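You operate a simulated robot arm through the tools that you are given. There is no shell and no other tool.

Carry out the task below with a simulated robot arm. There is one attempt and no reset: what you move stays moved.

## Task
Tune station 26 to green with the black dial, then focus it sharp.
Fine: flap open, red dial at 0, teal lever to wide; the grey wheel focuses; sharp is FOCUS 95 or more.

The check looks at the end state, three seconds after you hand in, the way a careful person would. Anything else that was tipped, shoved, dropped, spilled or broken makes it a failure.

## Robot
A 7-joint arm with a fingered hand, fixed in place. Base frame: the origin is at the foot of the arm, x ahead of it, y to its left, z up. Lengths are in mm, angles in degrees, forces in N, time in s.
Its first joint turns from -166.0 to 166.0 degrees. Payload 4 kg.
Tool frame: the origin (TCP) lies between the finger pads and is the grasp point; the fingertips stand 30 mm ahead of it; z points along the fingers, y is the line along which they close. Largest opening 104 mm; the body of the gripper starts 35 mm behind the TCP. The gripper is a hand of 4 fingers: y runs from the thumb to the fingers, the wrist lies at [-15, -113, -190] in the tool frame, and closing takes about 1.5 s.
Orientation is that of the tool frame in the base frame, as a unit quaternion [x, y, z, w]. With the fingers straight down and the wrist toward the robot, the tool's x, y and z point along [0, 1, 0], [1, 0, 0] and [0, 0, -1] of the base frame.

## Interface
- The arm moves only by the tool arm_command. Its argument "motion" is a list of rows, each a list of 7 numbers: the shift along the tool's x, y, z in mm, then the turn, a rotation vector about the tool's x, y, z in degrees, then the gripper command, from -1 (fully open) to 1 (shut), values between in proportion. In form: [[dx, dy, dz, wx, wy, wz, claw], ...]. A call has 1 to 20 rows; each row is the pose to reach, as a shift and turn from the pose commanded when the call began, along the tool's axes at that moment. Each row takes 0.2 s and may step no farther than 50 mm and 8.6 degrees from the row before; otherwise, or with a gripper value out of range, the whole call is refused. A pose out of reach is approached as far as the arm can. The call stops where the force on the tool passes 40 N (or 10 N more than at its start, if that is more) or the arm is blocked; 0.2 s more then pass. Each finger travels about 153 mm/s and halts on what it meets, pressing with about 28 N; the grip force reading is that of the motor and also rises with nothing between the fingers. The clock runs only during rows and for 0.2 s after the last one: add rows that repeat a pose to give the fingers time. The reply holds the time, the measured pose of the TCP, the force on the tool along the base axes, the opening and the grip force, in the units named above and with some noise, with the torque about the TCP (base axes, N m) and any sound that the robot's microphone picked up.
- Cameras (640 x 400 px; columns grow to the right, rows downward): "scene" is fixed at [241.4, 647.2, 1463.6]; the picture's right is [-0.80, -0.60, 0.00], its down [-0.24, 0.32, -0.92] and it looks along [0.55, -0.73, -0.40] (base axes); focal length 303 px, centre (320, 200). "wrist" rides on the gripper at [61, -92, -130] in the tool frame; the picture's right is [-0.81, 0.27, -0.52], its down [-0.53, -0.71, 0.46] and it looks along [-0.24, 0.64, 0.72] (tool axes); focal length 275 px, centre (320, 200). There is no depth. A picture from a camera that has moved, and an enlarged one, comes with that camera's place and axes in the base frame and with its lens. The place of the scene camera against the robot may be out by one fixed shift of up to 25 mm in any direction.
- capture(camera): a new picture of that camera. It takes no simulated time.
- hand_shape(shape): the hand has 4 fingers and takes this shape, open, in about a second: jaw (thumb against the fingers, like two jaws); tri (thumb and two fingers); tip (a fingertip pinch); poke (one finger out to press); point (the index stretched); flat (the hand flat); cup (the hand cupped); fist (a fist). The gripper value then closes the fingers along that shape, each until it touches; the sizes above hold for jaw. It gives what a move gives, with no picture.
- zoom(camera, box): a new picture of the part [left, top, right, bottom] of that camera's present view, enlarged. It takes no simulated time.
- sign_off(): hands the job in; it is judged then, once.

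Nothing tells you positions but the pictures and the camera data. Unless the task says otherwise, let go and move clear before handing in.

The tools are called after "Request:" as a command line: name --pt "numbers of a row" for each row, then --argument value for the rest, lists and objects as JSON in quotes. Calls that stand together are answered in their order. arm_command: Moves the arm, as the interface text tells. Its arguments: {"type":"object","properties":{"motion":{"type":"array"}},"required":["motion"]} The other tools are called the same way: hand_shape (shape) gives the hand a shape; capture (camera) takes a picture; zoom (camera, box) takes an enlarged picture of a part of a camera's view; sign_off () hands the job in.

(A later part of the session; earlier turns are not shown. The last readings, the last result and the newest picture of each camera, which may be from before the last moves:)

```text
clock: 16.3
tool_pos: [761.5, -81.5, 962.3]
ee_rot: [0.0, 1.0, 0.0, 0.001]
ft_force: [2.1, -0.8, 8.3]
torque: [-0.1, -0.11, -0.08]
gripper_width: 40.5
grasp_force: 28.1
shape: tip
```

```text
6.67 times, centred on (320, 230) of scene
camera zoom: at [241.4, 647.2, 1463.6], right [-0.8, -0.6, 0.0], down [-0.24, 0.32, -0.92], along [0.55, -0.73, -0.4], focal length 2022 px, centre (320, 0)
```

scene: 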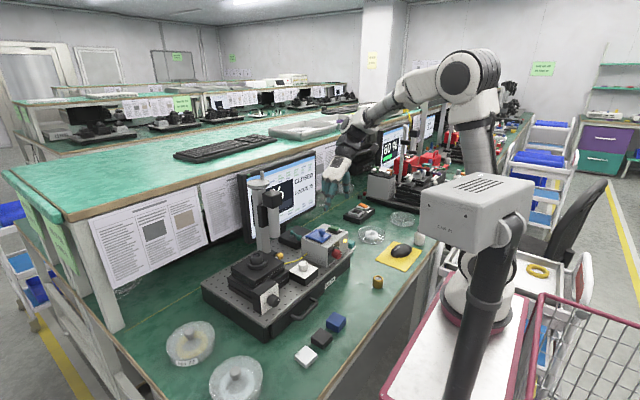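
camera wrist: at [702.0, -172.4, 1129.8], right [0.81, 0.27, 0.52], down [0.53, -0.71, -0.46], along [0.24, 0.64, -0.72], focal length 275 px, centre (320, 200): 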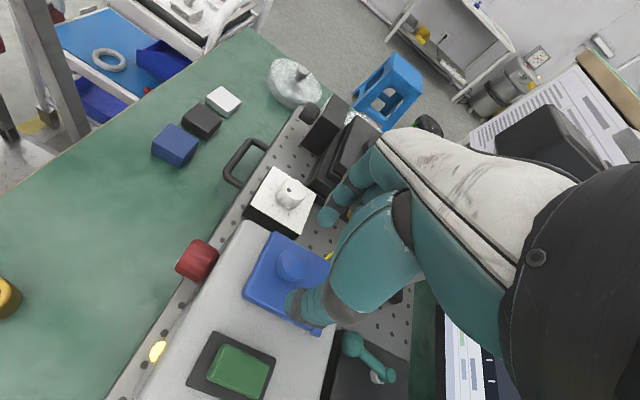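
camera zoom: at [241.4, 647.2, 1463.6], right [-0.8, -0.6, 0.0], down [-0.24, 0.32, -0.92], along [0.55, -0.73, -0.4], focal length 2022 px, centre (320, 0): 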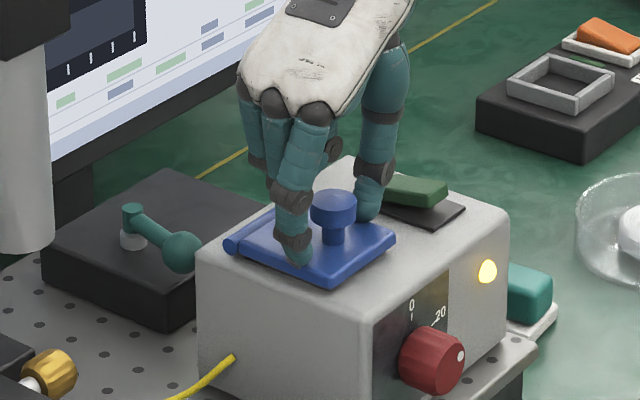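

The fingertips touched the flap plate (8 N up) before reaching the knob. I'll reopen slightly, raise 7 mm, and close again.

Request:
arm_command --pt "0 1 0 0 0 0 0" --pt "0 1 -4 0 0 0 0" --pt "0 1 -7 0 0 0 0.2" --pt "0 1 -7 0 0 0 0.5" --pt "0 1 -7 0 0 0 0.8" --pt "0 1 -7 0 0 0 1" --pt "0 1 -7 0 0 0 1" --pt "0 1 -7 0 0 0 1"

Request:
zoom --camera "wrist" --box '[230, 190, 380, 340]'

Request:
zoom --camera "scene" --box '[290, 200, 350, 260]'

```text
clock: 18.1
tool_pos: [760.4, -79.6, 968.9]
ee_rot: [-0.001, 1.0, 0.0, 0.001]
ft_force: [-2.1, -0.7, 0.4]
torque: [0.0, 0.04, 0.01]
gripper_width: 15.1
grasp_force: 28.0
shape: tip
```

```text
2.67 times, centred on (305, 265) of wrist
camera zoom: at [699.7, -171.8, 1099.4], right [0.81, 0.27, 0.52], down [0.53, -0.71, -0.46], along [0.24, 0.64, -0.72], focal length 734 px, centre (360, 27)
```

zoom: 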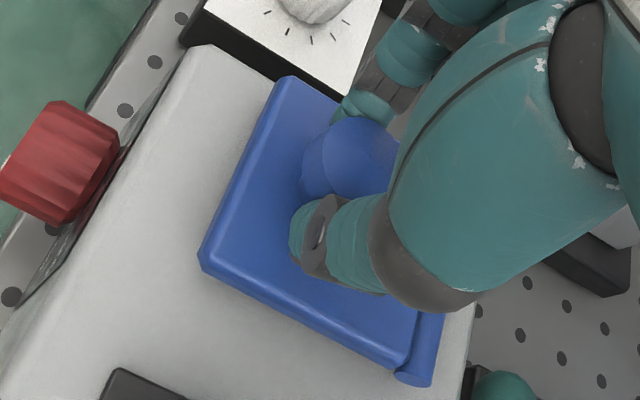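

```text
6.67 times, centred on (320, 230) of scene
camera zoom: at [241.4, 647.2, 1463.6], right [-0.8, -0.6, 0.0], down [-0.24, 0.32, -0.92], along [0.55, -0.73, -0.4], focal length 2022 px, centre (320, 0)
```

zoom: 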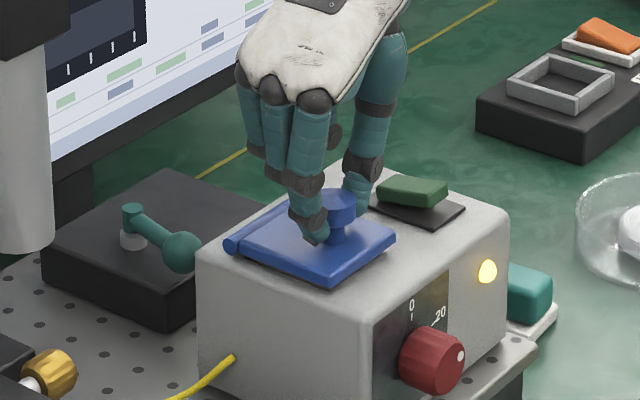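

The knob is gripped (width 15, 28 N). Now lifting along the hinge arc, first about 40°.

Request:
arm_command --pt "-1.9 0 -3.5 0 0 0 1" --pt "-3.8 0 -7 0 0 0 1" --pt "-6.2 0 -10.2 0 0 0 1" --pt "-8.7 0 -13.3 0 0 0 1" --pt "-11.6 0 -16 0 0 0 1" --pt "-14.6 0 -18.6 0 0 0 1" --pt "-18 0 -20.8 0 0 0 1" --pt "-21.4 0 -22.8 0 0 0 1" --pt "-21.4 0 -22.8 0 0 0 1"

Request:
zoom --camera "wrist" --box '[230, 190, 380, 340]'

Request:
zoom --camera "scene" --box '[280, 190, 350, 260]'

```text
clock: 20.1
tool_pos: [782.1, -79.7, 991.3]
ee_rot: [0.0, 1.0, 0.0, 0.0]
ft_force: [-4.5, -0.4, 1.0]
torque: [-0.05, 0.27, 0.04]
gripper_width: 15.5
grasp_force: 27.9
shape: tip
```

```text
2.67 times, centred on (305, 265) of wrist
camera zoom: at [720.8, -171.8, 1121.7], right [0.81, 0.28, 0.52], down [0.53, -0.71, -0.46], along [0.24, 0.64, -0.72], focal length 734 px, centre (360, 27)
```

zoom: 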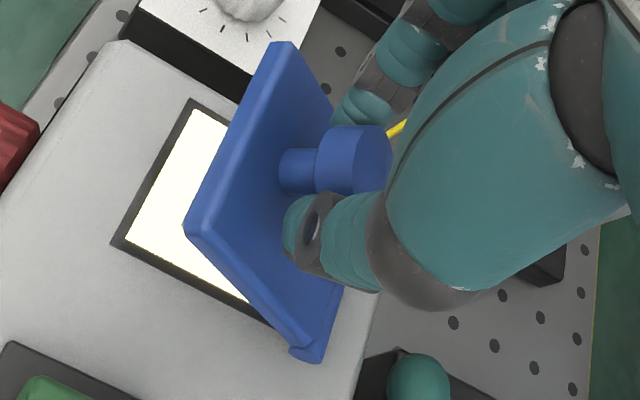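

```text
5.71 times, centred on (315, 225) of scene
camera zoom: at [241.4, 647.2, 1463.6], right [-0.8, -0.6, 0.0], down [-0.24, 0.32, -0.92], along [0.55, -0.73, -0.4], focal length 1733 px, centre (349, 57)
```

zoom: 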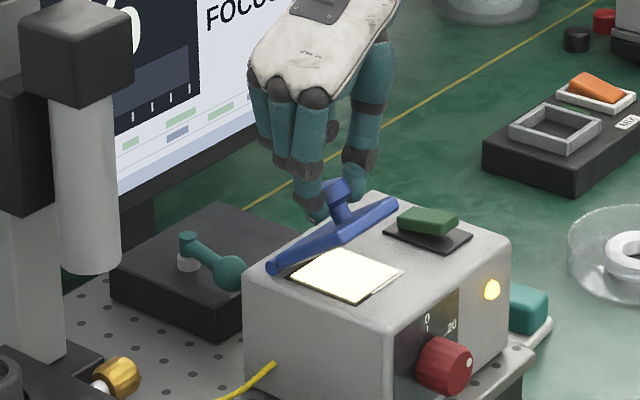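

Works well: the flap is lifting and a lit window shows beneath. Continuing the arc to about 95–100°.

Request:
arm_command --pt "-3.6 0 -1.6 0 0 0 1" --pt "-7.4 0 -2.9 0 0 0 1" --pt "-11.2 0 -3.9 0 0 0 1" --pt "-15.2 0 -4.6 0 0 0 1" --pt "-19.2 0 -4.8 0 0 0 1" --pt "-23.2 0 -4.8 0 0 0 1" --pt "-27.1 0 -4.4 0 0 0 1" --pt "-31 0 -3.7 0 0 0 1" --pt "-34.8 0 -2.6 0 0 0 1" --pt "-38.6 0 -1.2 0 0 0 1" --pt "-42.1 0 0.6 0 0 0 1" --pt "-42.1 0 0.6 0 0 0 1"

Request:
capture --camera "wrist"

Request:
zoom --camera "scene" --box '[240, 160, 350, 260]'

```text
clock: 22.7
tool_pos: [824.3, -78.5, 991.9]
ee_rot: [0.0, 1.0, 0.0, 0.0]
ft_force: [0.1, -1.4, 8.1]
torque: [-0.03, 0.14, 0.05]
gripper_width: 16.7
grasp_force: 28.4
shape: tip
```

```text
taken
camera wrist: at [762.6, -171.8, 1121.5], right [0.81, 0.27, 0.52], down [0.53, -0.71, -0.45], along [0.24, 0.64, -0.72], focal length 275 px, centre (320, 200)
```

wrist: 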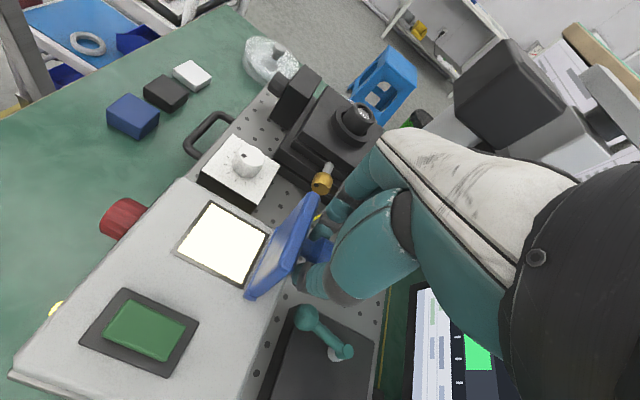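

```text
4.00 times, centred on (295, 210) of scene
camera zoom: at [241.4, 647.2, 1463.6], right [-0.8, -0.6, 0.0], down [-0.24, 0.32, -0.92], along [0.55, -0.73, -0.4], focal length 1213 px, centre (420, 160)
```

zoom: 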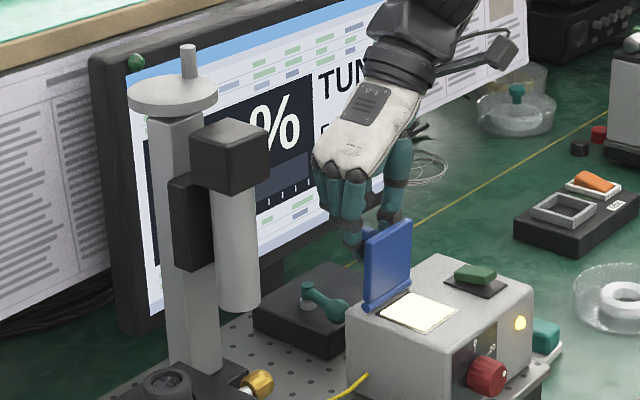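

The flap is upright and the screen changed to "TUNE…". I'll release gently here and see whether the flap stays.

Request:
arm_command --pt "-2 0 0 0 0 0 0.6" --pt "-2 0 0 0 0 0 0.2" --pt "-2 0 0 0 0 0 0" --pt "-2 0 0 0 0 0 0" --pt "-2 0 0 0 0 0 0"

Request:
capture --camera "wrist"

Request:
zoom --camera "scene" --box '[240, 160, 350, 260]'

```text
clock: 23.9
tool_pos: [825.6, -79.7, 992.1]
ee_rot: [0.0, 1.0, 0.0, 0.0]
ft_force: [-0.1, 0.3, -0.2]
torque: [-0.01, -0.01, -0.02]
gripper_width: 51.4
grasp_force: 0.1
shape: tip
```

```text
taken
camera wrist: at [764.9, -171.7, 1120.8], right [0.81, 0.27, 0.52], down [0.53, -0.71, -0.46], along [0.24, 0.64, -0.72], focal length 275 px, centre (320, 200)
```

wrist: 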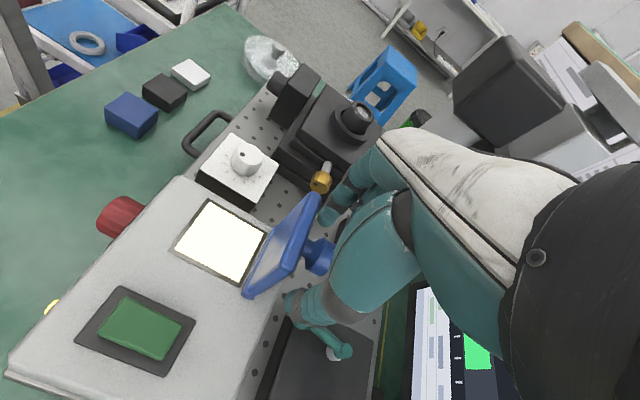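

```text
4.00 times, centred on (295, 210) of scene
camera zoom: at [241.4, 647.2, 1463.6], right [-0.8, -0.6, 0.0], down [-0.24, 0.32, -0.92], along [0.55, -0.73, -0.4], focal length 1213 px, centre (420, 160)
```

zoom: 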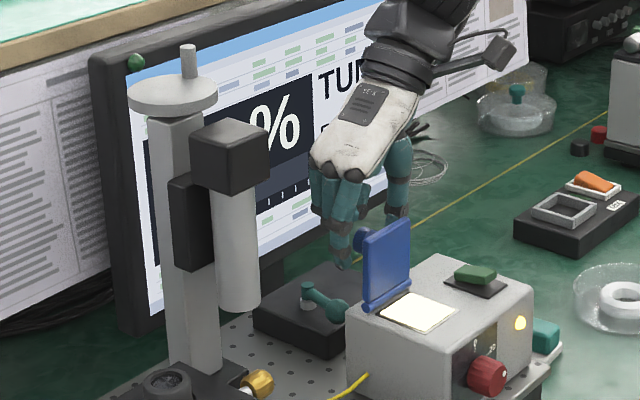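

The flap holds near vertical. To make it secure I'll rise clear, come around to its front and ease it a little past vertical.

Request:
arm_command --pt "0 0 -20 0 0 0 0" --pt "0 0 -50 0 0 0 0" --pt "0 0 -80 0 0 0 0" --pt "25 0 -80 0 0 0 0.5" --pt "50 0 -80 0 0 0 1" --pt "75 0 -80 0 0 0 1" --pt "75 0 -80 0 0 0 1" --pt "75 0 -80 0 0 0 1" --pt "75 0 -80 0 0 0 1"

Request:
capture --camera "wrist"

Request:
zoom --camera "scene" --box '[240, 160, 350, 260]'

```text
clock: 25.9
tool_pos: [750.7, -78.7, 1071.5]
ee_rot: [0.0, 1.0, 0.0, 0.0]
ft_force: [-0.1, 0.6, -0.4]
torque: [0.0, 0.03, 0.0]
gripper_width: 0.0
grasp_force: 28.2
shape: tip
```

```text
taken
camera wrist: at [689.8, -171.2, 1201.0], right [0.81, 0.27, 0.52], down [0.53, -0.71, -0.46], along [0.24, 0.64, -0.72], focal length 275 px, centre (320, 200)
```

wrist: 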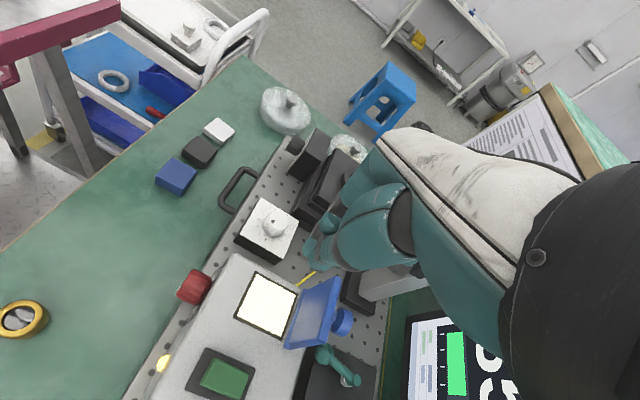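

```text
4.00 times, centred on (295, 210) of scene
camera zoom: at [241.4, 647.2, 1463.6], right [-0.8, -0.6, 0.0], down [-0.24, 0.32, -0.92], along [0.55, -0.73, -0.4], focal length 1213 px, centre (420, 160)
```

zoom: 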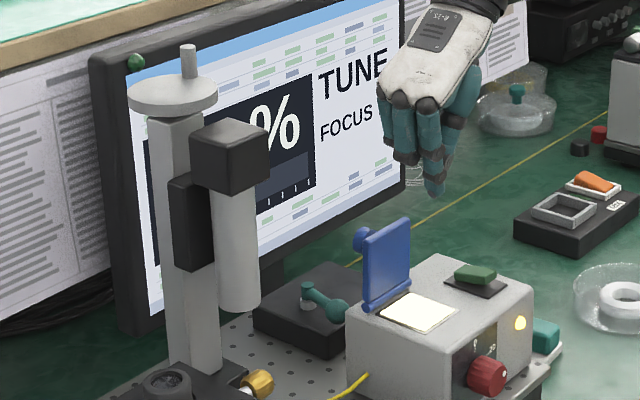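

I'll lower in front of the flap and push gently back.

Request:
arm_command --pt "0 0 35 0 0 0 1" --pt "0 0 66 0 0 0 1" --pt "-15 0 66 0 0 0 1" --pt "-28 0 66 0 0 0 1" --pt "-34 0 66 0 0 0 1" --pt "-40 0 66 0 0 0 1" --pt "-46 0 66 0 0 0 1" --pt "-51 0 66 0 0 0 1" --pt "-56 0 66 0 0 0 1"

Request:
zoom --camera "scene" --box '[240, 160, 350, 260]'

Request:
capture --camera "wrist"

```text
clock: 27.9
tool_pos: [806.8, -78.6, 1006.0]
ee_rot: [0.0, 1.0, 0.001, -0.001]
ft_force: [-13.5, 1.4, 0.0]
torque: [0.08, 0.37, -0.05]
gripper_width: 0.1
grasp_force: 28.1
shape: tip
```

```text
4.00 times, centred on (295, 210) of scene
camera zoom: at [241.4, 647.2, 1463.6], right [-0.8, -0.6, 0.0], down [-0.24, 0.32, -0.92], along [0.55, -0.73, -0.4], focal length 1213 px, centre (420, 160)
```

zoom: 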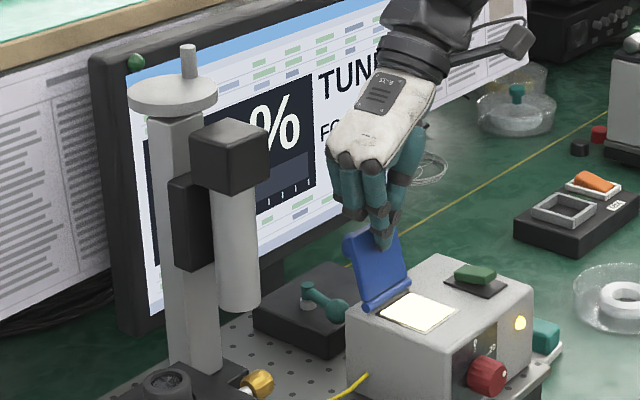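

```text
taken
camera wrist: at [745.9, -170.9, 1135.0], right [0.81, 0.28, 0.52], down [0.53, -0.71, -0.46], along [0.24, 0.65, -0.72], focal length 275 px, centre (320, 200)
```

wrist: 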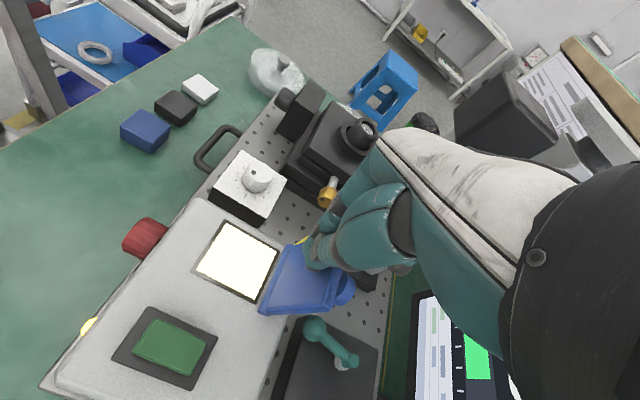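

The flap is now safely past vertical and held by friction. Backing off, then I'll look at the lever box and the screen for the lever's "wide" direction.

Request:
arm_command --pt "10 0 0 0 0 0 1" --pt "35 0 -5 0 0 0 1" --pt "50 0 -40 0 0 0 1" --pt "60 0 -80 0 0 0 1" --pt "60 0 -80 0 0 0 1"

Request:
capture --camera "wrist"

Request:
zoom --camera "wrist" --box '[270, 280, 430, 400]'

Request:
zoom --camera "scene" --box '[240, 150, 350, 260]'

```text
clock: 29.1
tool_pos: [746.5, -80.1, 1086.0]
ee_rot: [0.0, 1.0, -0.001, 0.001]
ft_force: [0.1, -0.3, -0.1]
torque: [0.0, -0.01, 0.02]
gripper_width: 0.1
grasp_force: 28.5
shape: tip
```

```text
taken
camera wrist: at [684.6, -172.1, 1215.9], right [0.81, 0.27, 0.52], down [0.53, -0.71, -0.45], along [0.24, 0.64, -0.72], focal length 275 px, centre (320, 200)
```

wrist: 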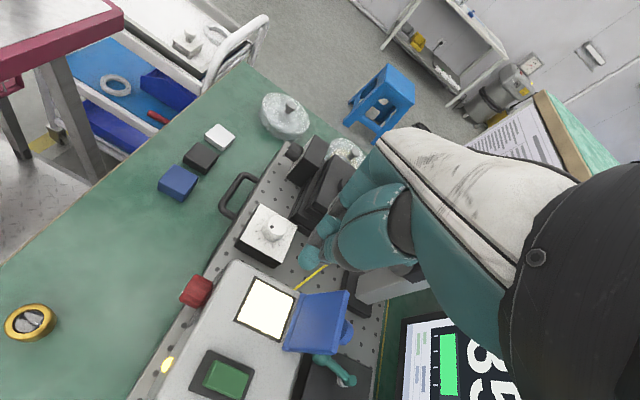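

```text
3.33 times, centred on (350, 340) of wrist
camera zoom: at [684.6, -172.1, 1215.9], right [0.81, 0.27, 0.52], down [0.53, -0.71, -0.45], along [0.24, 0.64, -0.72], focal length 918 px, centre (220, -267)
```

zoom: 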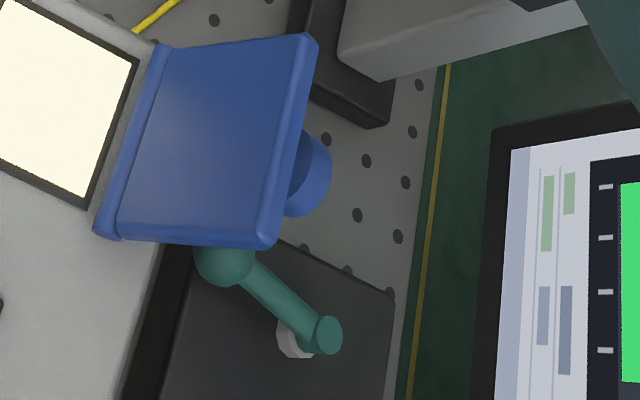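

```text
3.64 times, centred on (295, 205) of scene
camera zoom: at [241.4, 647.2, 1463.6], right [-0.8, -0.6, 0.0], down [-0.24, 0.32, -0.92], along [0.55, -0.73, -0.4], focal length 1103 px, centre (411, 182)
```

zoom: 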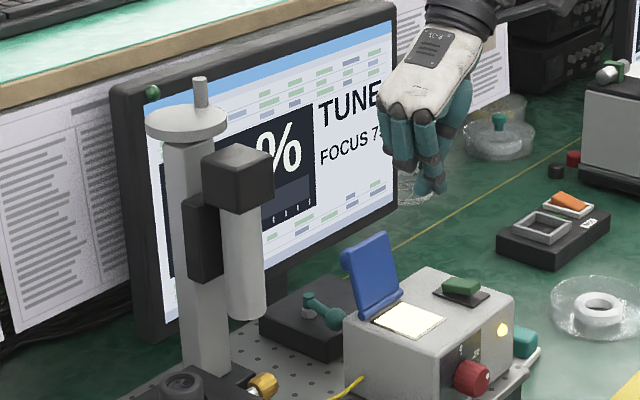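

I'll shift over toward the lever box to look down at it.

Request:
arm_command --pt "-30 -10 0 0 0 0 1" --pt "-60 -20 0 0 0 0 1" --pt "-90 -30 0 0 0 0 1" --pt "-90 -30 0 0 0 0 1"

Request:
capture --camera "wrist"

Request:
zoom --camera "wrist" --box '[180, 240, 340, 400]'

```text
clock: 30.1
tool_pos: [836.2, -108.6, 1086.2]
ee_rot: [0.0, 1.0, 0.0, 0.0]
ft_force: [-0.1, 0.2, -0.2]
torque: [0.0, 0.02, -0.02]
gripper_width: 0.1
grasp_force: 28.1
shape: tip
```

```text
taken
camera wrist: at [774.6, -202.2, 1216.0], right [0.81, 0.28, 0.52], down [0.53, -0.71, -0.46], along [0.24, 0.64, -0.72], focal length 275 px, centre (320, 200)
```

wrist: 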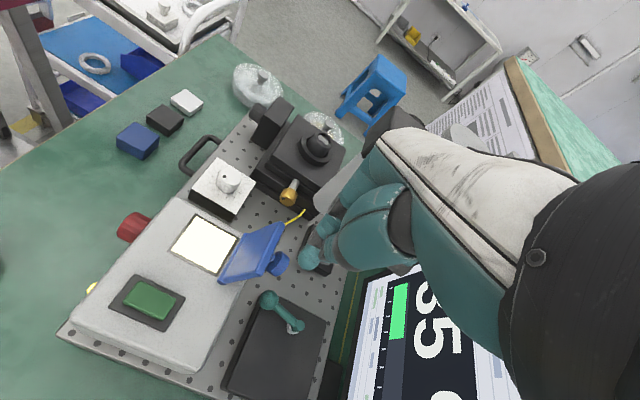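

```text
2.50 times, centred on (260, 320) of wrist
camera zoom: at [774.6, -202.2, 1216.0], right [0.81, 0.28, 0.52], down [0.53, -0.71, -0.46], along [0.24, 0.64, -0.72], focal length 688 px, centre (470, -100)
```

zoom: 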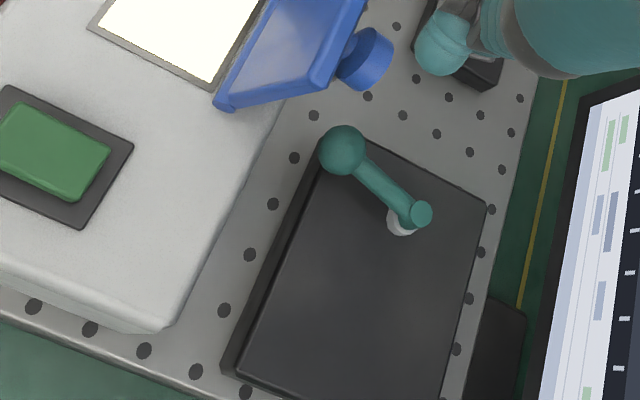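

The box continues to the right; I'll shift further right to see the rest of its top for labels.

Request:
arm_command --pt "0 -40 0 0 0 0 1" --pt "0 -80 0 0 0 0 1" --pt "0 -100 0 0 0 0 1" --pt "0 -100 0 0 0 0 1"

Request:
capture --camera "wrist"

Request:
zoom --camera "wrist" --box '[200, 180, 340, 340]'

Request:
zoom --camera "scene" --box '[240, 150, 350, 260]'

```text
clock: 31.1
tool_pos: [835.3, -209.1, 1087.4]
ee_rot: [-0.001, 1.0, 0.0, 0.001]
ft_force: [-0.3, 1.0, -0.1]
torque: [0.02, -0.02, 0.0]
gripper_width: 0.0
grasp_force: 28.3
shape: tip
```

```text
taken
camera wrist: at [774.9, -302.5, 1216.4], right [0.81, 0.27, 0.52], down [0.53, -0.71, -0.45], along [0.24, 0.64, -0.72], focal length 275 px, centre (320, 200)
```

wrist: 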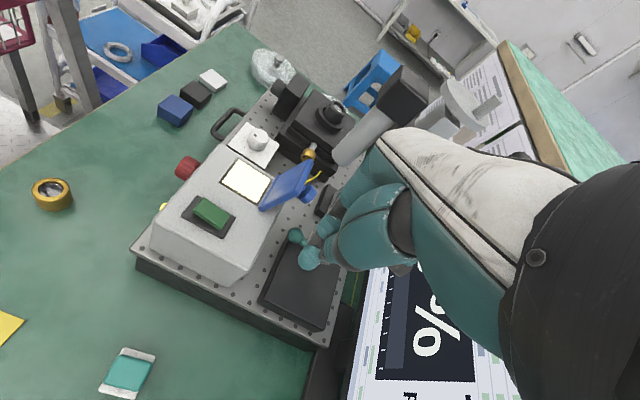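

```text
2.50 times, centred on (270, 260) of wrist
camera zoom: at [774.9, -302.5, 1216.4], right [0.81, 0.27, 0.52], down [0.53, -0.71, -0.45], along [0.24, 0.64, -0.72], focal length 688 px, centre (445, 50)
```

zoom: 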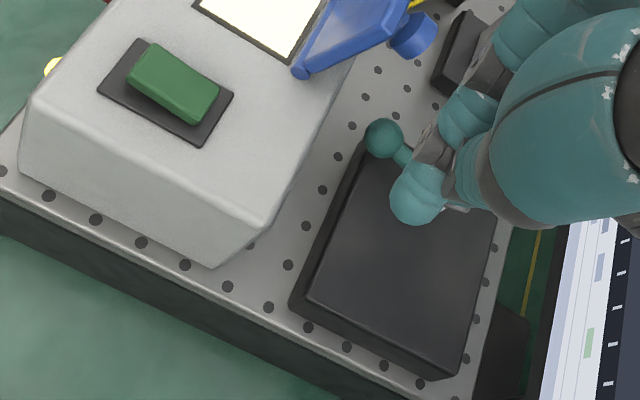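

```text
3.64 times, centred on (295, 205) of scene
camera zoom: at [241.4, 647.2, 1463.6], right [-0.8, -0.6, 0.0], down [-0.24, 0.32, -0.92], along [0.55, -0.73, -0.4], focal length 1103 px, centre (411, 182)
```

zoom: 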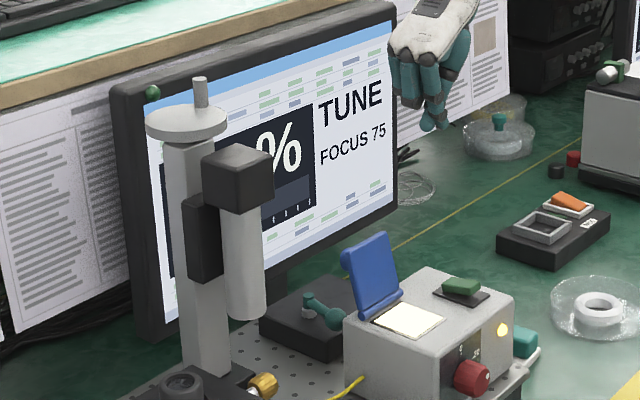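

No obvious label on top. I'll zoom more strongly on the box's sides and top from here.

Request:
zoom --camera "wrist" --box '[250, 220, 350, 340]'

Request:
zoom --camera "scene" --box '[275, 215, 315, 255]'

Request:
zoom --camera "wrist" --box '[340, 240, 500, 400]'

```text
3.33 times, centred on (300, 280) of wrist
camera zoom: at [774.9, -302.5, 1216.4], right [0.81, 0.27, 0.52], down [0.53, -0.71, -0.45], along [0.24, 0.64, -0.72], focal length 918 px, centre (387, -67)
```

zoom: 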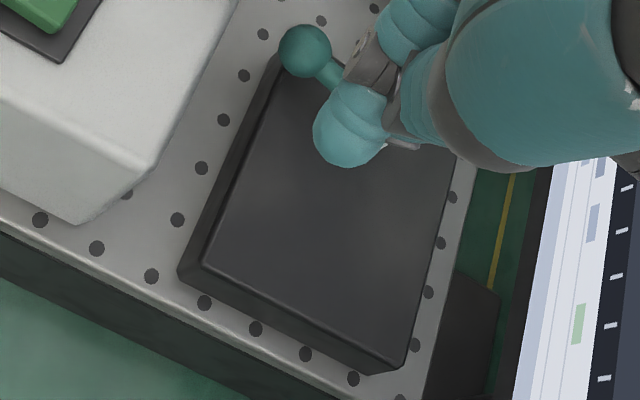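

```text
10.00 times, centred on (295, 235) of scene
camera zoom: at [241.4, 647.2, 1463.6], right [-0.8, -0.6, 0.0], down [-0.24, 0.32, -0.92], along [0.55, -0.73, -0.4], focal length 3033 px, centre (570, -150)
```

zoom: 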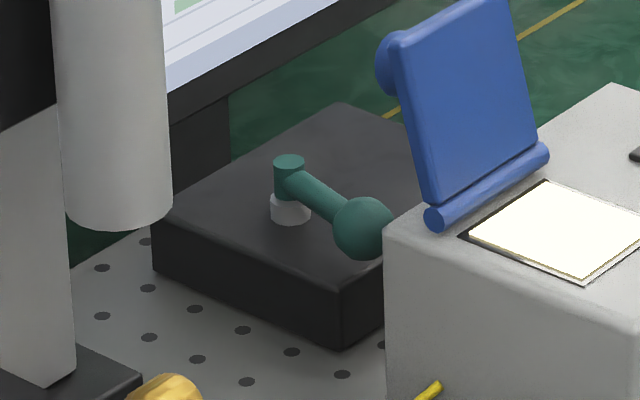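

```text
2.50 times, centred on (420, 320) of wrist
camera zoom: at [774.9, -302.5, 1216.4], right [0.81, 0.27, 0.52], down [0.53, -0.71, -0.45], along [0.24, 0.64, -0.72], focal length 688 px, centre (70, -100)
```

zoom: 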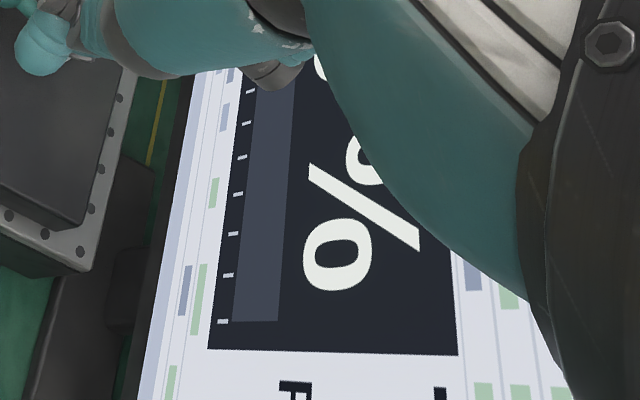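

No labels on the lever box at all, so I'll rely on the screen for feedback. I'll return to the earlier vantage point to read the full display now that the flap is open.

Request:
arm_command --pt "16 2.5 -1 0 0 8.2 1" --pt "32 5 -2 0 0 16.4 1" --pt "48 7.5 -3 0 0 24.5 1" --pt "64 10 -4 0 0 32.7 1" --pt "80 12.5 -5 0 0 40.9 1" --pt "96 15 -6 0 0 49.1 1" --pt "112 17.5 -7 0 0 57.3 1" --pt "128 20 -8 0 0 65.5 1" --pt "144 22.5 -9 0 0 73.6 1" --pt "160 25 -10 0 0 81.8 1" --pt "174 27 -10 0 0 90 1" --pt "174 27 -10 0 0 90 1"

Request:
capture --camera "wrist"

Request:
zoom --camera "wrist" --box '[210, 0, 450, 170]'

Request:
zoom --camera "scene" --box '[235, 145, 335, 245]'

```text
clock: 33.7
tool_pos: [663.8, -182.2, 1095.9]
ee_rot: [0.707, 0.707, 0.0, -0.001]
ft_force: [-0.3, -0.9, 0.7]
torque: [-0.02, 0.01, 0.02]
gripper_width: 0.1
grasp_force: 27.6
shape: tip
```

```text
taken
camera wrist: at [572.2, -122.0, 1225.5], right [0.27, -0.81, 0.52], down [-0.71, -0.53, -0.46], along [0.64, -0.24, -0.72], focal length 275 px, centre (320, 200)
```

wrist: 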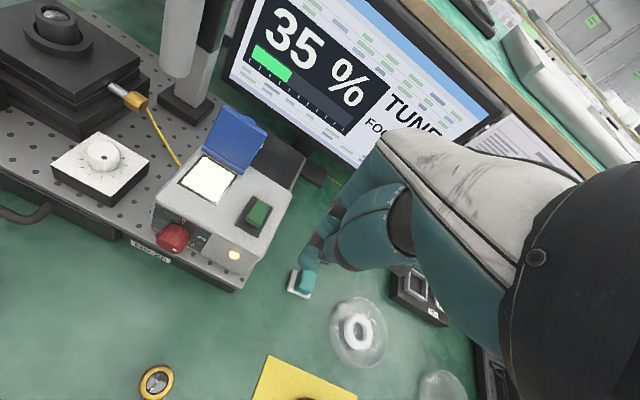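

```text
2.35 times, centred on (330, 85) of wrist
camera zoom: at [572.2, -122.0, 1225.5], right [0.27, -0.81, 0.52], down [-0.71, -0.53, -0.46], along [0.64, -0.24, -0.72], focal length 648 px, centre (296, 471)
```

zoom: 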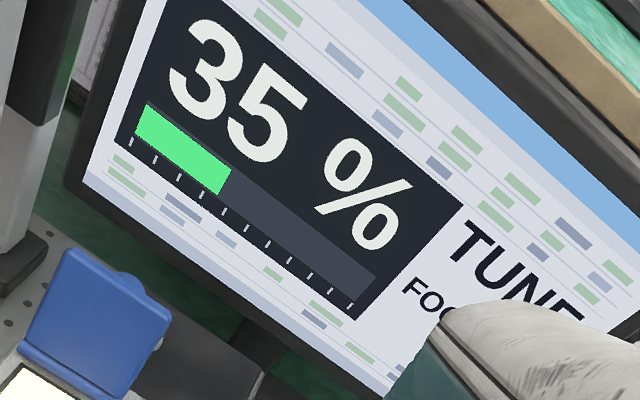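

```text
4.00 times, centred on (285, 195) of scene
camera zoom: at [241.4, 647.2, 1463.6], right [-0.8, -0.6, 0.0], down [-0.24, 0.32, -0.92], along [0.55, -0.73, -0.4], focal length 1213 px, centre (460, 220)
```

zoom: 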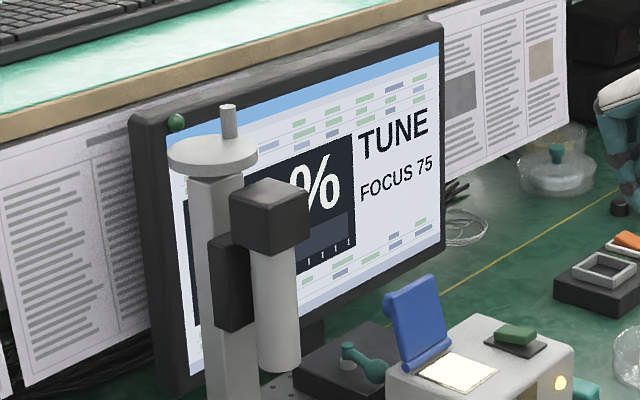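

The display reads 35 %, TUNE, FOCUS 75. The lever currently sits at the left end of its box, with free box to its right. I'll use the long "point" finger, coming from the right over the box, to hook the lever's left side and swing it right, watching the screen.

Request:
hand_shape --shape "point"

Request:
arm_command --pt "2 20 0 0 0 -8.2 -1" --pt "4 40 0 0 0 -16.4 -1" --pt "6 60 0 0 0 -24.5 -1" --pt "8 80 0 0 0 -32.7 -1" --pt "10 100 0 0 0 -40.9 -1" --pt "12 120 0 0 0 -49.1 -1" --pt "14 140 0 0 0 -57.3 -1" --pt "17 160 5 0 0 -65.5 -1" --pt "20 180 10 0 0 -73.6 -1" --pt "23 200 20 0 0 -81.8 -1" --pt "25 219 30 0 0 -90 -1" --pt "25 219 30 0 0 -90 -1"

Request:
capture --camera "wrist"

Request:
zoom --camera "scene" --box '[230, 130, 350, 260]'

```text
clock: 34.6
tool_pos: [664.0, -183.9, 1096.2]
ee_rot: [0.708, 0.707, 0.001, 0.001]
ft_force: [-0.1, 1.4, 0.1]
torque: [0.01, -0.04, 0.01]
gripper_width: 96.0
grasp_force: 0.1
shape: point
```

```text
clock: 37.2
tool_pos: [883.5, -158.6, 1063.7]
ee_rot: [0.0, 1.0, 0.0, 0.0]
ft_force: [0.5, -0.3, -0.5]
torque: [-0.01, 0.0, -0.01]
gripper_width: 96.1
grasp_force: 0.1
shape: point
```

```text
taken
camera wrist: at [823.0, -250.3, 1194.6], right [0.81, 0.28, 0.52], down [0.53, -0.71, -0.46], along [0.24, 0.64, -0.72], focal length 275 px, centre (320, 200)
```

wrist: 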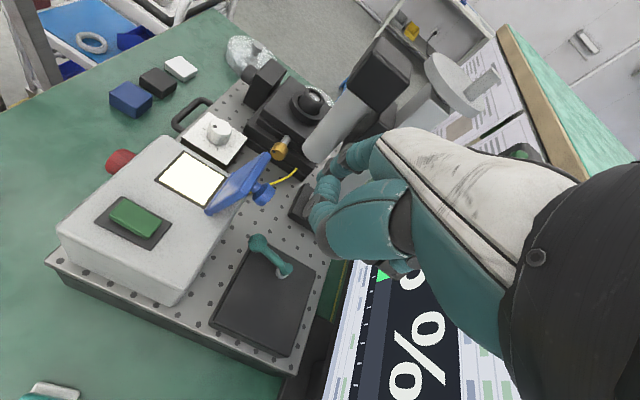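

```text
3.08 times, centred on (290, 195) of scene
camera zoom: at [241.4, 647.2, 1463.6], right [-0.8, -0.6, 0.0], down [-0.24, 0.32, -0.92], along [0.55, -0.73, -0.4], focal length 933 px, centre (412, 215)
```

zoom: 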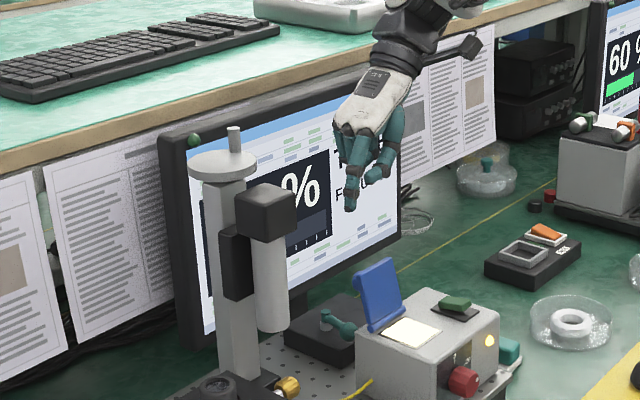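

Let me zoom in on the pointing finger to pin down the tip location in this state.

Request:
zoom --camera "wrist" --box '[280, 110, 440, 290]'

Request:
zoom --camera "scene" --box '[280, 145, 340, 215]'

```text
2.22 times, centred on (360, 200) of wrist
camera zoom: at [823.0, -250.3, 1194.6], right [0.81, 0.28, 0.52], down [0.53, -0.71, -0.46], along [0.24, 0.64, -0.72], focal length 612 px, centre (231, 200)
```

zoom: 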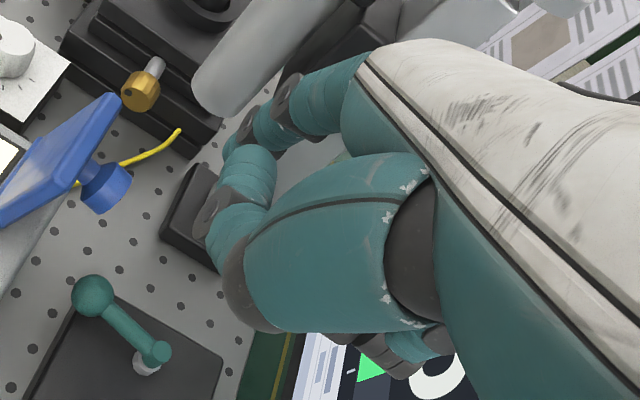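

```text
5.71 times, centred on (310, 180) of scene
camera zoom: at [241.4, 647.2, 1463.6], right [-0.8, -0.6, 0.0], down [-0.24, 0.32, -0.92], along [0.55, -0.73, -0.4], focal length 1733 px, centre (377, 314)
```

zoom: 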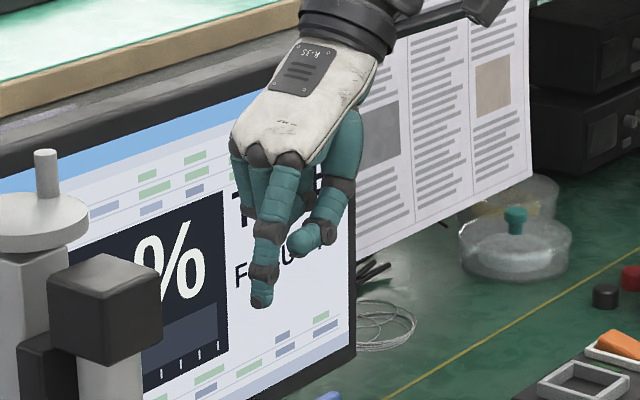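

The tip is at about tool (15, 68, 26). Lowering on the left side of the lever in two stages, checking midway.

Request:
arm_command --pt "-13.5 28.6 20 0 0 0 -1" --pt "-13.5 28.6 60 0 0 0 -1" --pt "-13.5 28.6 100 0 0 0 -1" --pt "-13.5 28.6 125 0 0 0 -1" --pt "-13.5 28.6 125 0 0 0 -1"

Request:
capture --camera "wrist"

Request:
zoom --camera "scene" --box '[260, 180, 340, 260]'

```text
clock: 38.4
tool_pos: [897.2, -130.8, 941.9]
ee_rot: [0.0, 1.0, 0.0, 0.0]
ft_force: [0.0, -0.8, -0.1]
torque: [-0.04, 0.0, -0.01]
gripper_width: 0.1
grasp_force: 0.0
shape: point
```

```text
taken
camera wrist: at [835.8, -223.1, 1070.3], right [0.81, 0.27, 0.52], down [0.53, -0.71, -0.46], along [0.24, 0.64, -0.72], focal length 275 px, centre (320, 200)
```

wrist: 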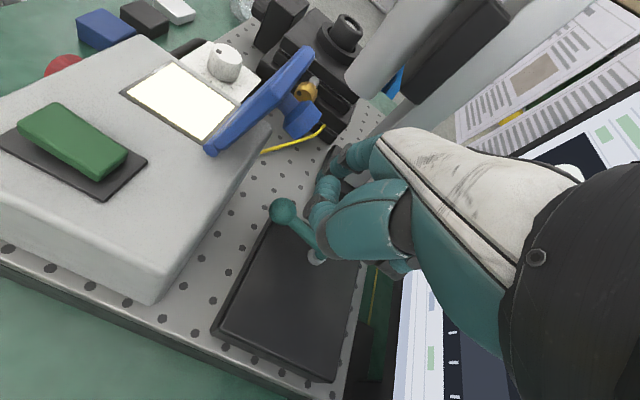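

```text
5.00 times, centred on (300, 220) of scene
camera zoom: at [241.4, 647.2, 1463.6], right [-0.8, -0.6, 0.0], down [-0.24, 0.32, -0.92], along [0.55, -0.73, -0.4], focal length 1517 px, centre (420, 100)
```

zoom: 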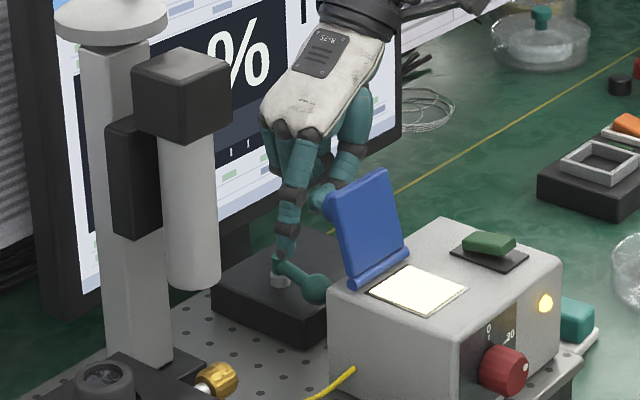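

The tip is where expected (882, −62, 913), left of the lever. Lowering the last ~35 mm.

Request:
arm_command --pt "0 0 12 0 0 0 -1" --pt "0 0 24 0 0 0 -1" --pt "0 0 34 0 0 0 -1" --pt "0 0 34 0 0 0 -1"

Request:
zoom --camera "wrist" --box '[220, 120, 400, 320]'

Request:
zoom --camera "scene" --box '[260, 190, 330, 260]'

```text
clock: 39.4
tool_pos: [896.8, -130.4, 906.4]
ee_rot: [0.0, 1.0, 0.0, 0.0]
ft_force: [0.0, 0.6, -0.5]
torque: [-0.02, -0.01, 0.01]
gripper_width: 0.2
grasp_force: 0.0
shape: point
```

```text
2.00 times, centred on (310, 220) of wrist
camera zoom: at [835.1, -222.5, 1036.2], right [0.81, 0.27, 0.52], down [0.53, -0.71, -0.46], along [0.24, 0.64, -0.72], focal length 551 px, centre (340, 160)
```

zoom: 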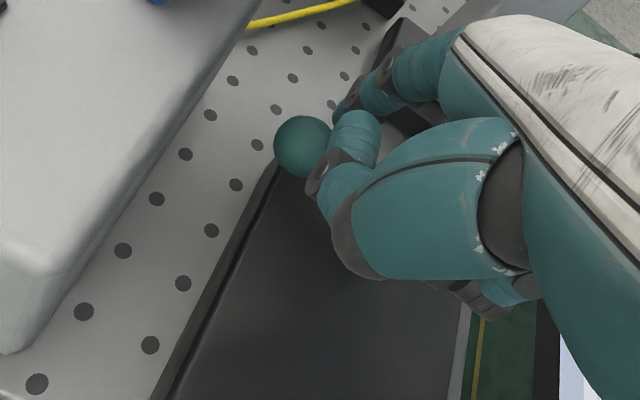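

```text
5.71 times, centred on (295, 225) of scene
camera zoom: at [241.4, 647.2, 1463.6], right [-0.8, -0.6, 0.0], down [-0.24, 0.32, -0.92], along [0.55, -0.73, -0.4], focal length 1733 px, centre (463, 57)
```

zoom: 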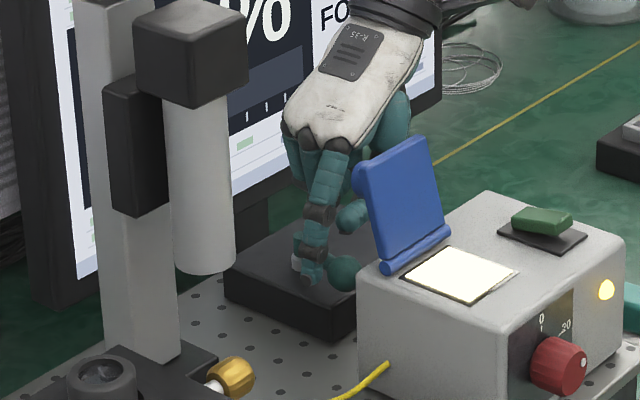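

The fingertip is just left of the lever arm, by the ball. Pushing right in small steps.

Request:
arm_command --pt "0 -8 0 0 0 0 -1" --pt "0 -14 0 0 0 0 -1" --pt "0 -20 0 0 0 0 -1" --pt "0 -26 0 0 0 0 -1" --pt "0 -32 0 0 0 0 -1" --pt "0 -38 0 0 0 0 -1" --pt "0 -38 0 0 0 0 -1"

Request:
zoom --camera "wrist" --box '[220, 120, 400, 320]'

Request:
zoom --camera "scene" --box '[240, 150, 340, 260]'

```text
clock: 41.0
tool_pos: [896.3, -167.0, 906.1]
ee_rot: [-0.001, 1.0, -0.001, 0.0]
ft_force: [0.8, 0.2, 0.3]
torque: [0.04, 0.01, -0.04]
gripper_width: 0.0
grasp_force: 0.0
shape: point
```

```text
2.00 times, centred on (310, 220) of wrist
camera zoom: at [834.9, -259.4, 1036.4], right [0.81, 0.27, 0.52], down [0.53, -0.71, -0.46], along [0.24, 0.64, -0.72], focal length 551 px, centre (340, 160)
```

zoom: 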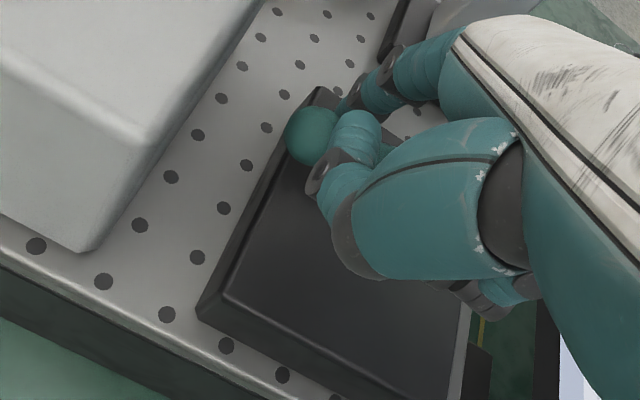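

```text
3.64 times, centred on (290, 205) of scene
camera zoom: at [241.4, 647.2, 1463.6], right [-0.8, -0.6, 0.0], down [-0.24, 0.32, -0.92], along [0.55, -0.73, -0.4], focal length 1103 px, centre (429, 182)
```

zoom: 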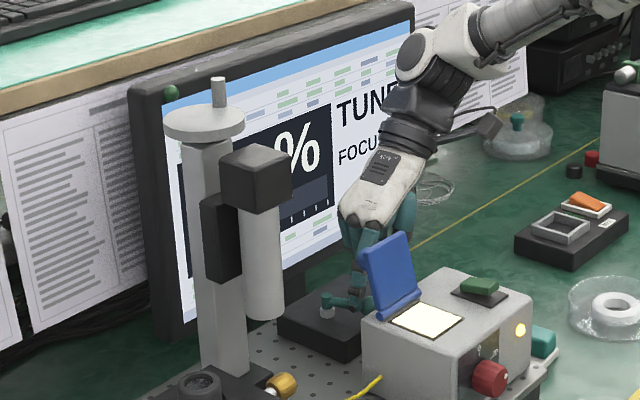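

The lever swung from about +15° to −21° with light force. Continuing along its arc until it resists.

Request:
arm_command --pt "0 -5 0 0 0 0 -1" --pt "0 -10 0 0 0 0 -1" --pt "0 -15 0 0 0 0 -1" --pt "-0.5 -20 0 0 0 0 -1" --pt "-0.5 -20 0 0 0 0 -1"

Request:
zoom --camera "wrist" --box '[220, 120, 400, 320]'

Request:
zoom --camera "scene" --box '[240, 150, 340, 260]'

```text
clock: 42.2
tool_pos: [895.7, -186.2, 907.5]
ee_rot: [0.0, 1.0, 0.0, 0.0]
ft_force: [0.2, 1.9, -0.2]
torque: [0.06, 0.0, -0.04]
gripper_width: 0.0
grasp_force: 0.0
shape: point
```

```text
2.00 times, centred on (310, 220) of wrist
camera zoom: at [835.0, -278.9, 1037.0], right [0.81, 0.28, 0.52], down [0.53, -0.71, -0.46], along [0.24, 0.64, -0.72], focal length 551 px, centre (340, 160)
```

zoom: 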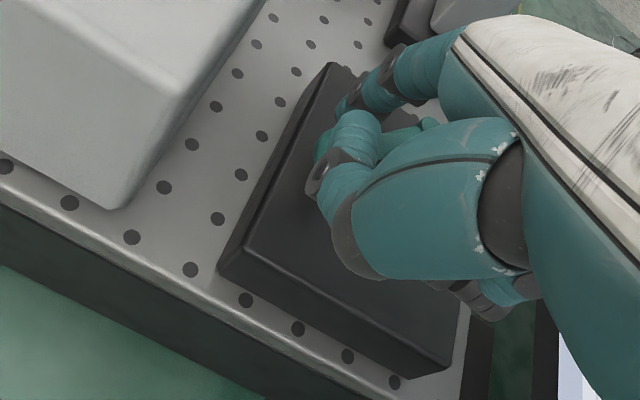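

```text
3.64 times, centred on (290, 205) of scene
camera zoom: at [241.4, 647.2, 1463.6], right [-0.8, -0.6, 0.0], down [-0.24, 0.32, -0.92], along [0.55, -0.73, -0.4], focal length 1103 px, centre (429, 182)
```

zoom: 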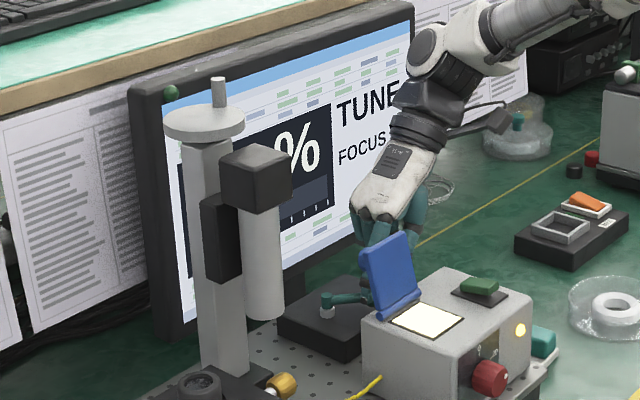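

Still swinging freely. Continuing along the arc (now also forward).

Request:
arm_command --pt "-3 -5 0 0 0 0 -1" --pt "-6 -9 0 0 0 0 -1" --pt "-9 -12 0 0 0 0 -1" --pt "-12 -15 0 0 0 0 -1" --pt "-12 -15 0 0 0 0 -1"

Request:
zoom --camera "wrist" --box '[220, 120, 400, 320]'

Request:
zoom --camera "scene" --box '[240, 150, 340, 260]'

```text
clock: 43.4
tool_pos: [906.8, -201.2, 906.1]
ee_rot: [0.0, 1.0, 0.0, 0.0]
ft_force: [-4.2, 4.8, 0.3]
torque: [0.09, 0.05, 0.21]
gripper_width: 0.0
grasp_force: 0.1
shape: point
```

```text
2.00 times, centred on (310, 220) of wrist
camera zoom: at [846.6, -294.0, 1036.3], right [0.81, 0.28, 0.52], down [0.53, -0.71, -0.46], along [0.24, 0.64, -0.72], focal length 551 px, centre (340, 160)
```

zoom: 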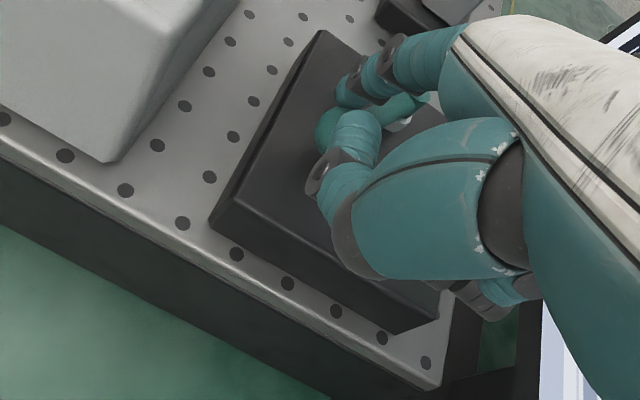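

```text
3.64 times, centred on (290, 205) of scene
camera zoom: at [241.4, 647.2, 1463.6], right [-0.8, -0.6, 0.0], down [-0.24, 0.32, -0.92], along [0.55, -0.73, -0.4], focal length 1103 px, centre (429, 182)
```

zoom: 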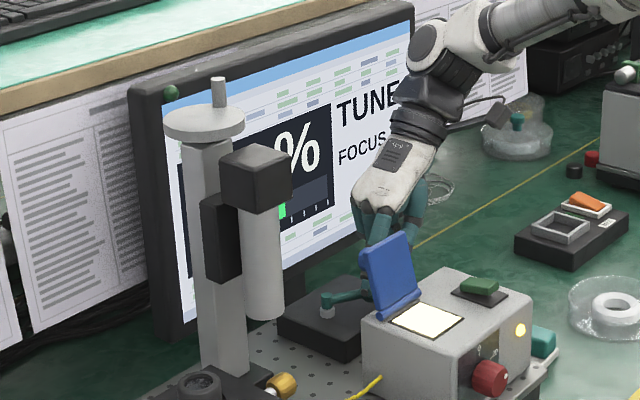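

The bar on screen just jumped longer, and resistance rose a little (about 6 N), so the lever looks to have reached its other position. One small extra push to seat it.

Request:
arm_command --pt "-2 -2 0 0 0 0 -1" --pt "-4 -3 0 0 0 0 -1" --pt "-4 -3 0 0 0 0 -1"

Request:
zoom --camera "wrist" --box '[220, 120, 400, 320]'

Request:
zoom --camera "scene" --box '[240, 150, 340, 260]'

```text
clock: 44.2
tool_pos: [911.8, -205.4, 906.0]
ee_rot: [0.0, 1.0, 0.0, 0.001]
ft_force: [-4.0, 4.1, 3.2]
torque: [0.3, 0.1, 0.15]
gripper_width: 0.0
grasp_force: 0.0
shape: point
```

```text
2.00 times, centred on (310, 220) of wrist
camera zoom: at [850.6, -296.9, 1036.1], right [0.81, 0.27, 0.52], down [0.53, -0.71, -0.46], along [0.24, 0.64, -0.72], focal length 551 px, centre (340, 160)
```

zoom: 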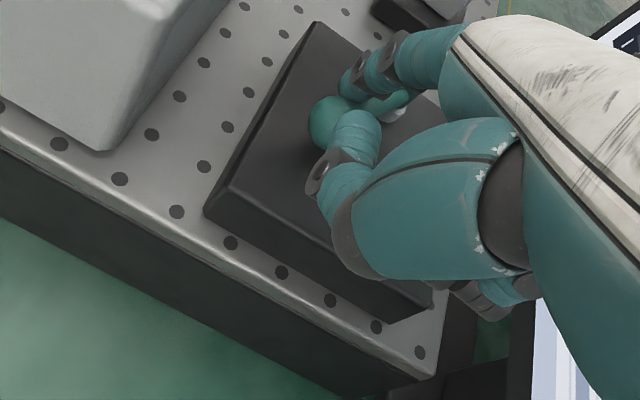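

```text
3.64 times, centred on (290, 205) of scene
camera zoom: at [241.4, 647.2, 1463.6], right [-0.8, -0.6, 0.0], down [-0.24, 0.32, -0.92], along [0.55, -0.73, -0.4], focal length 1103 px, centre (429, 182)
```

zoom: 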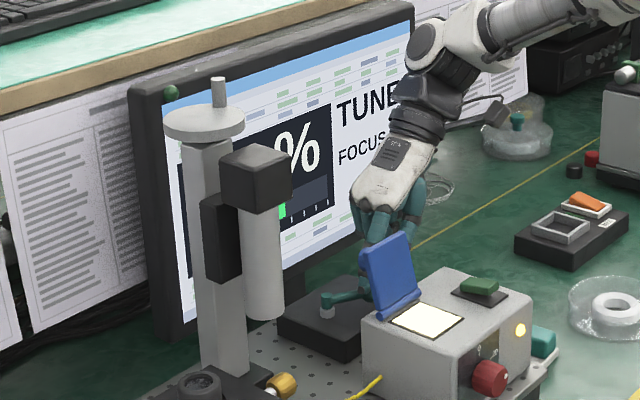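

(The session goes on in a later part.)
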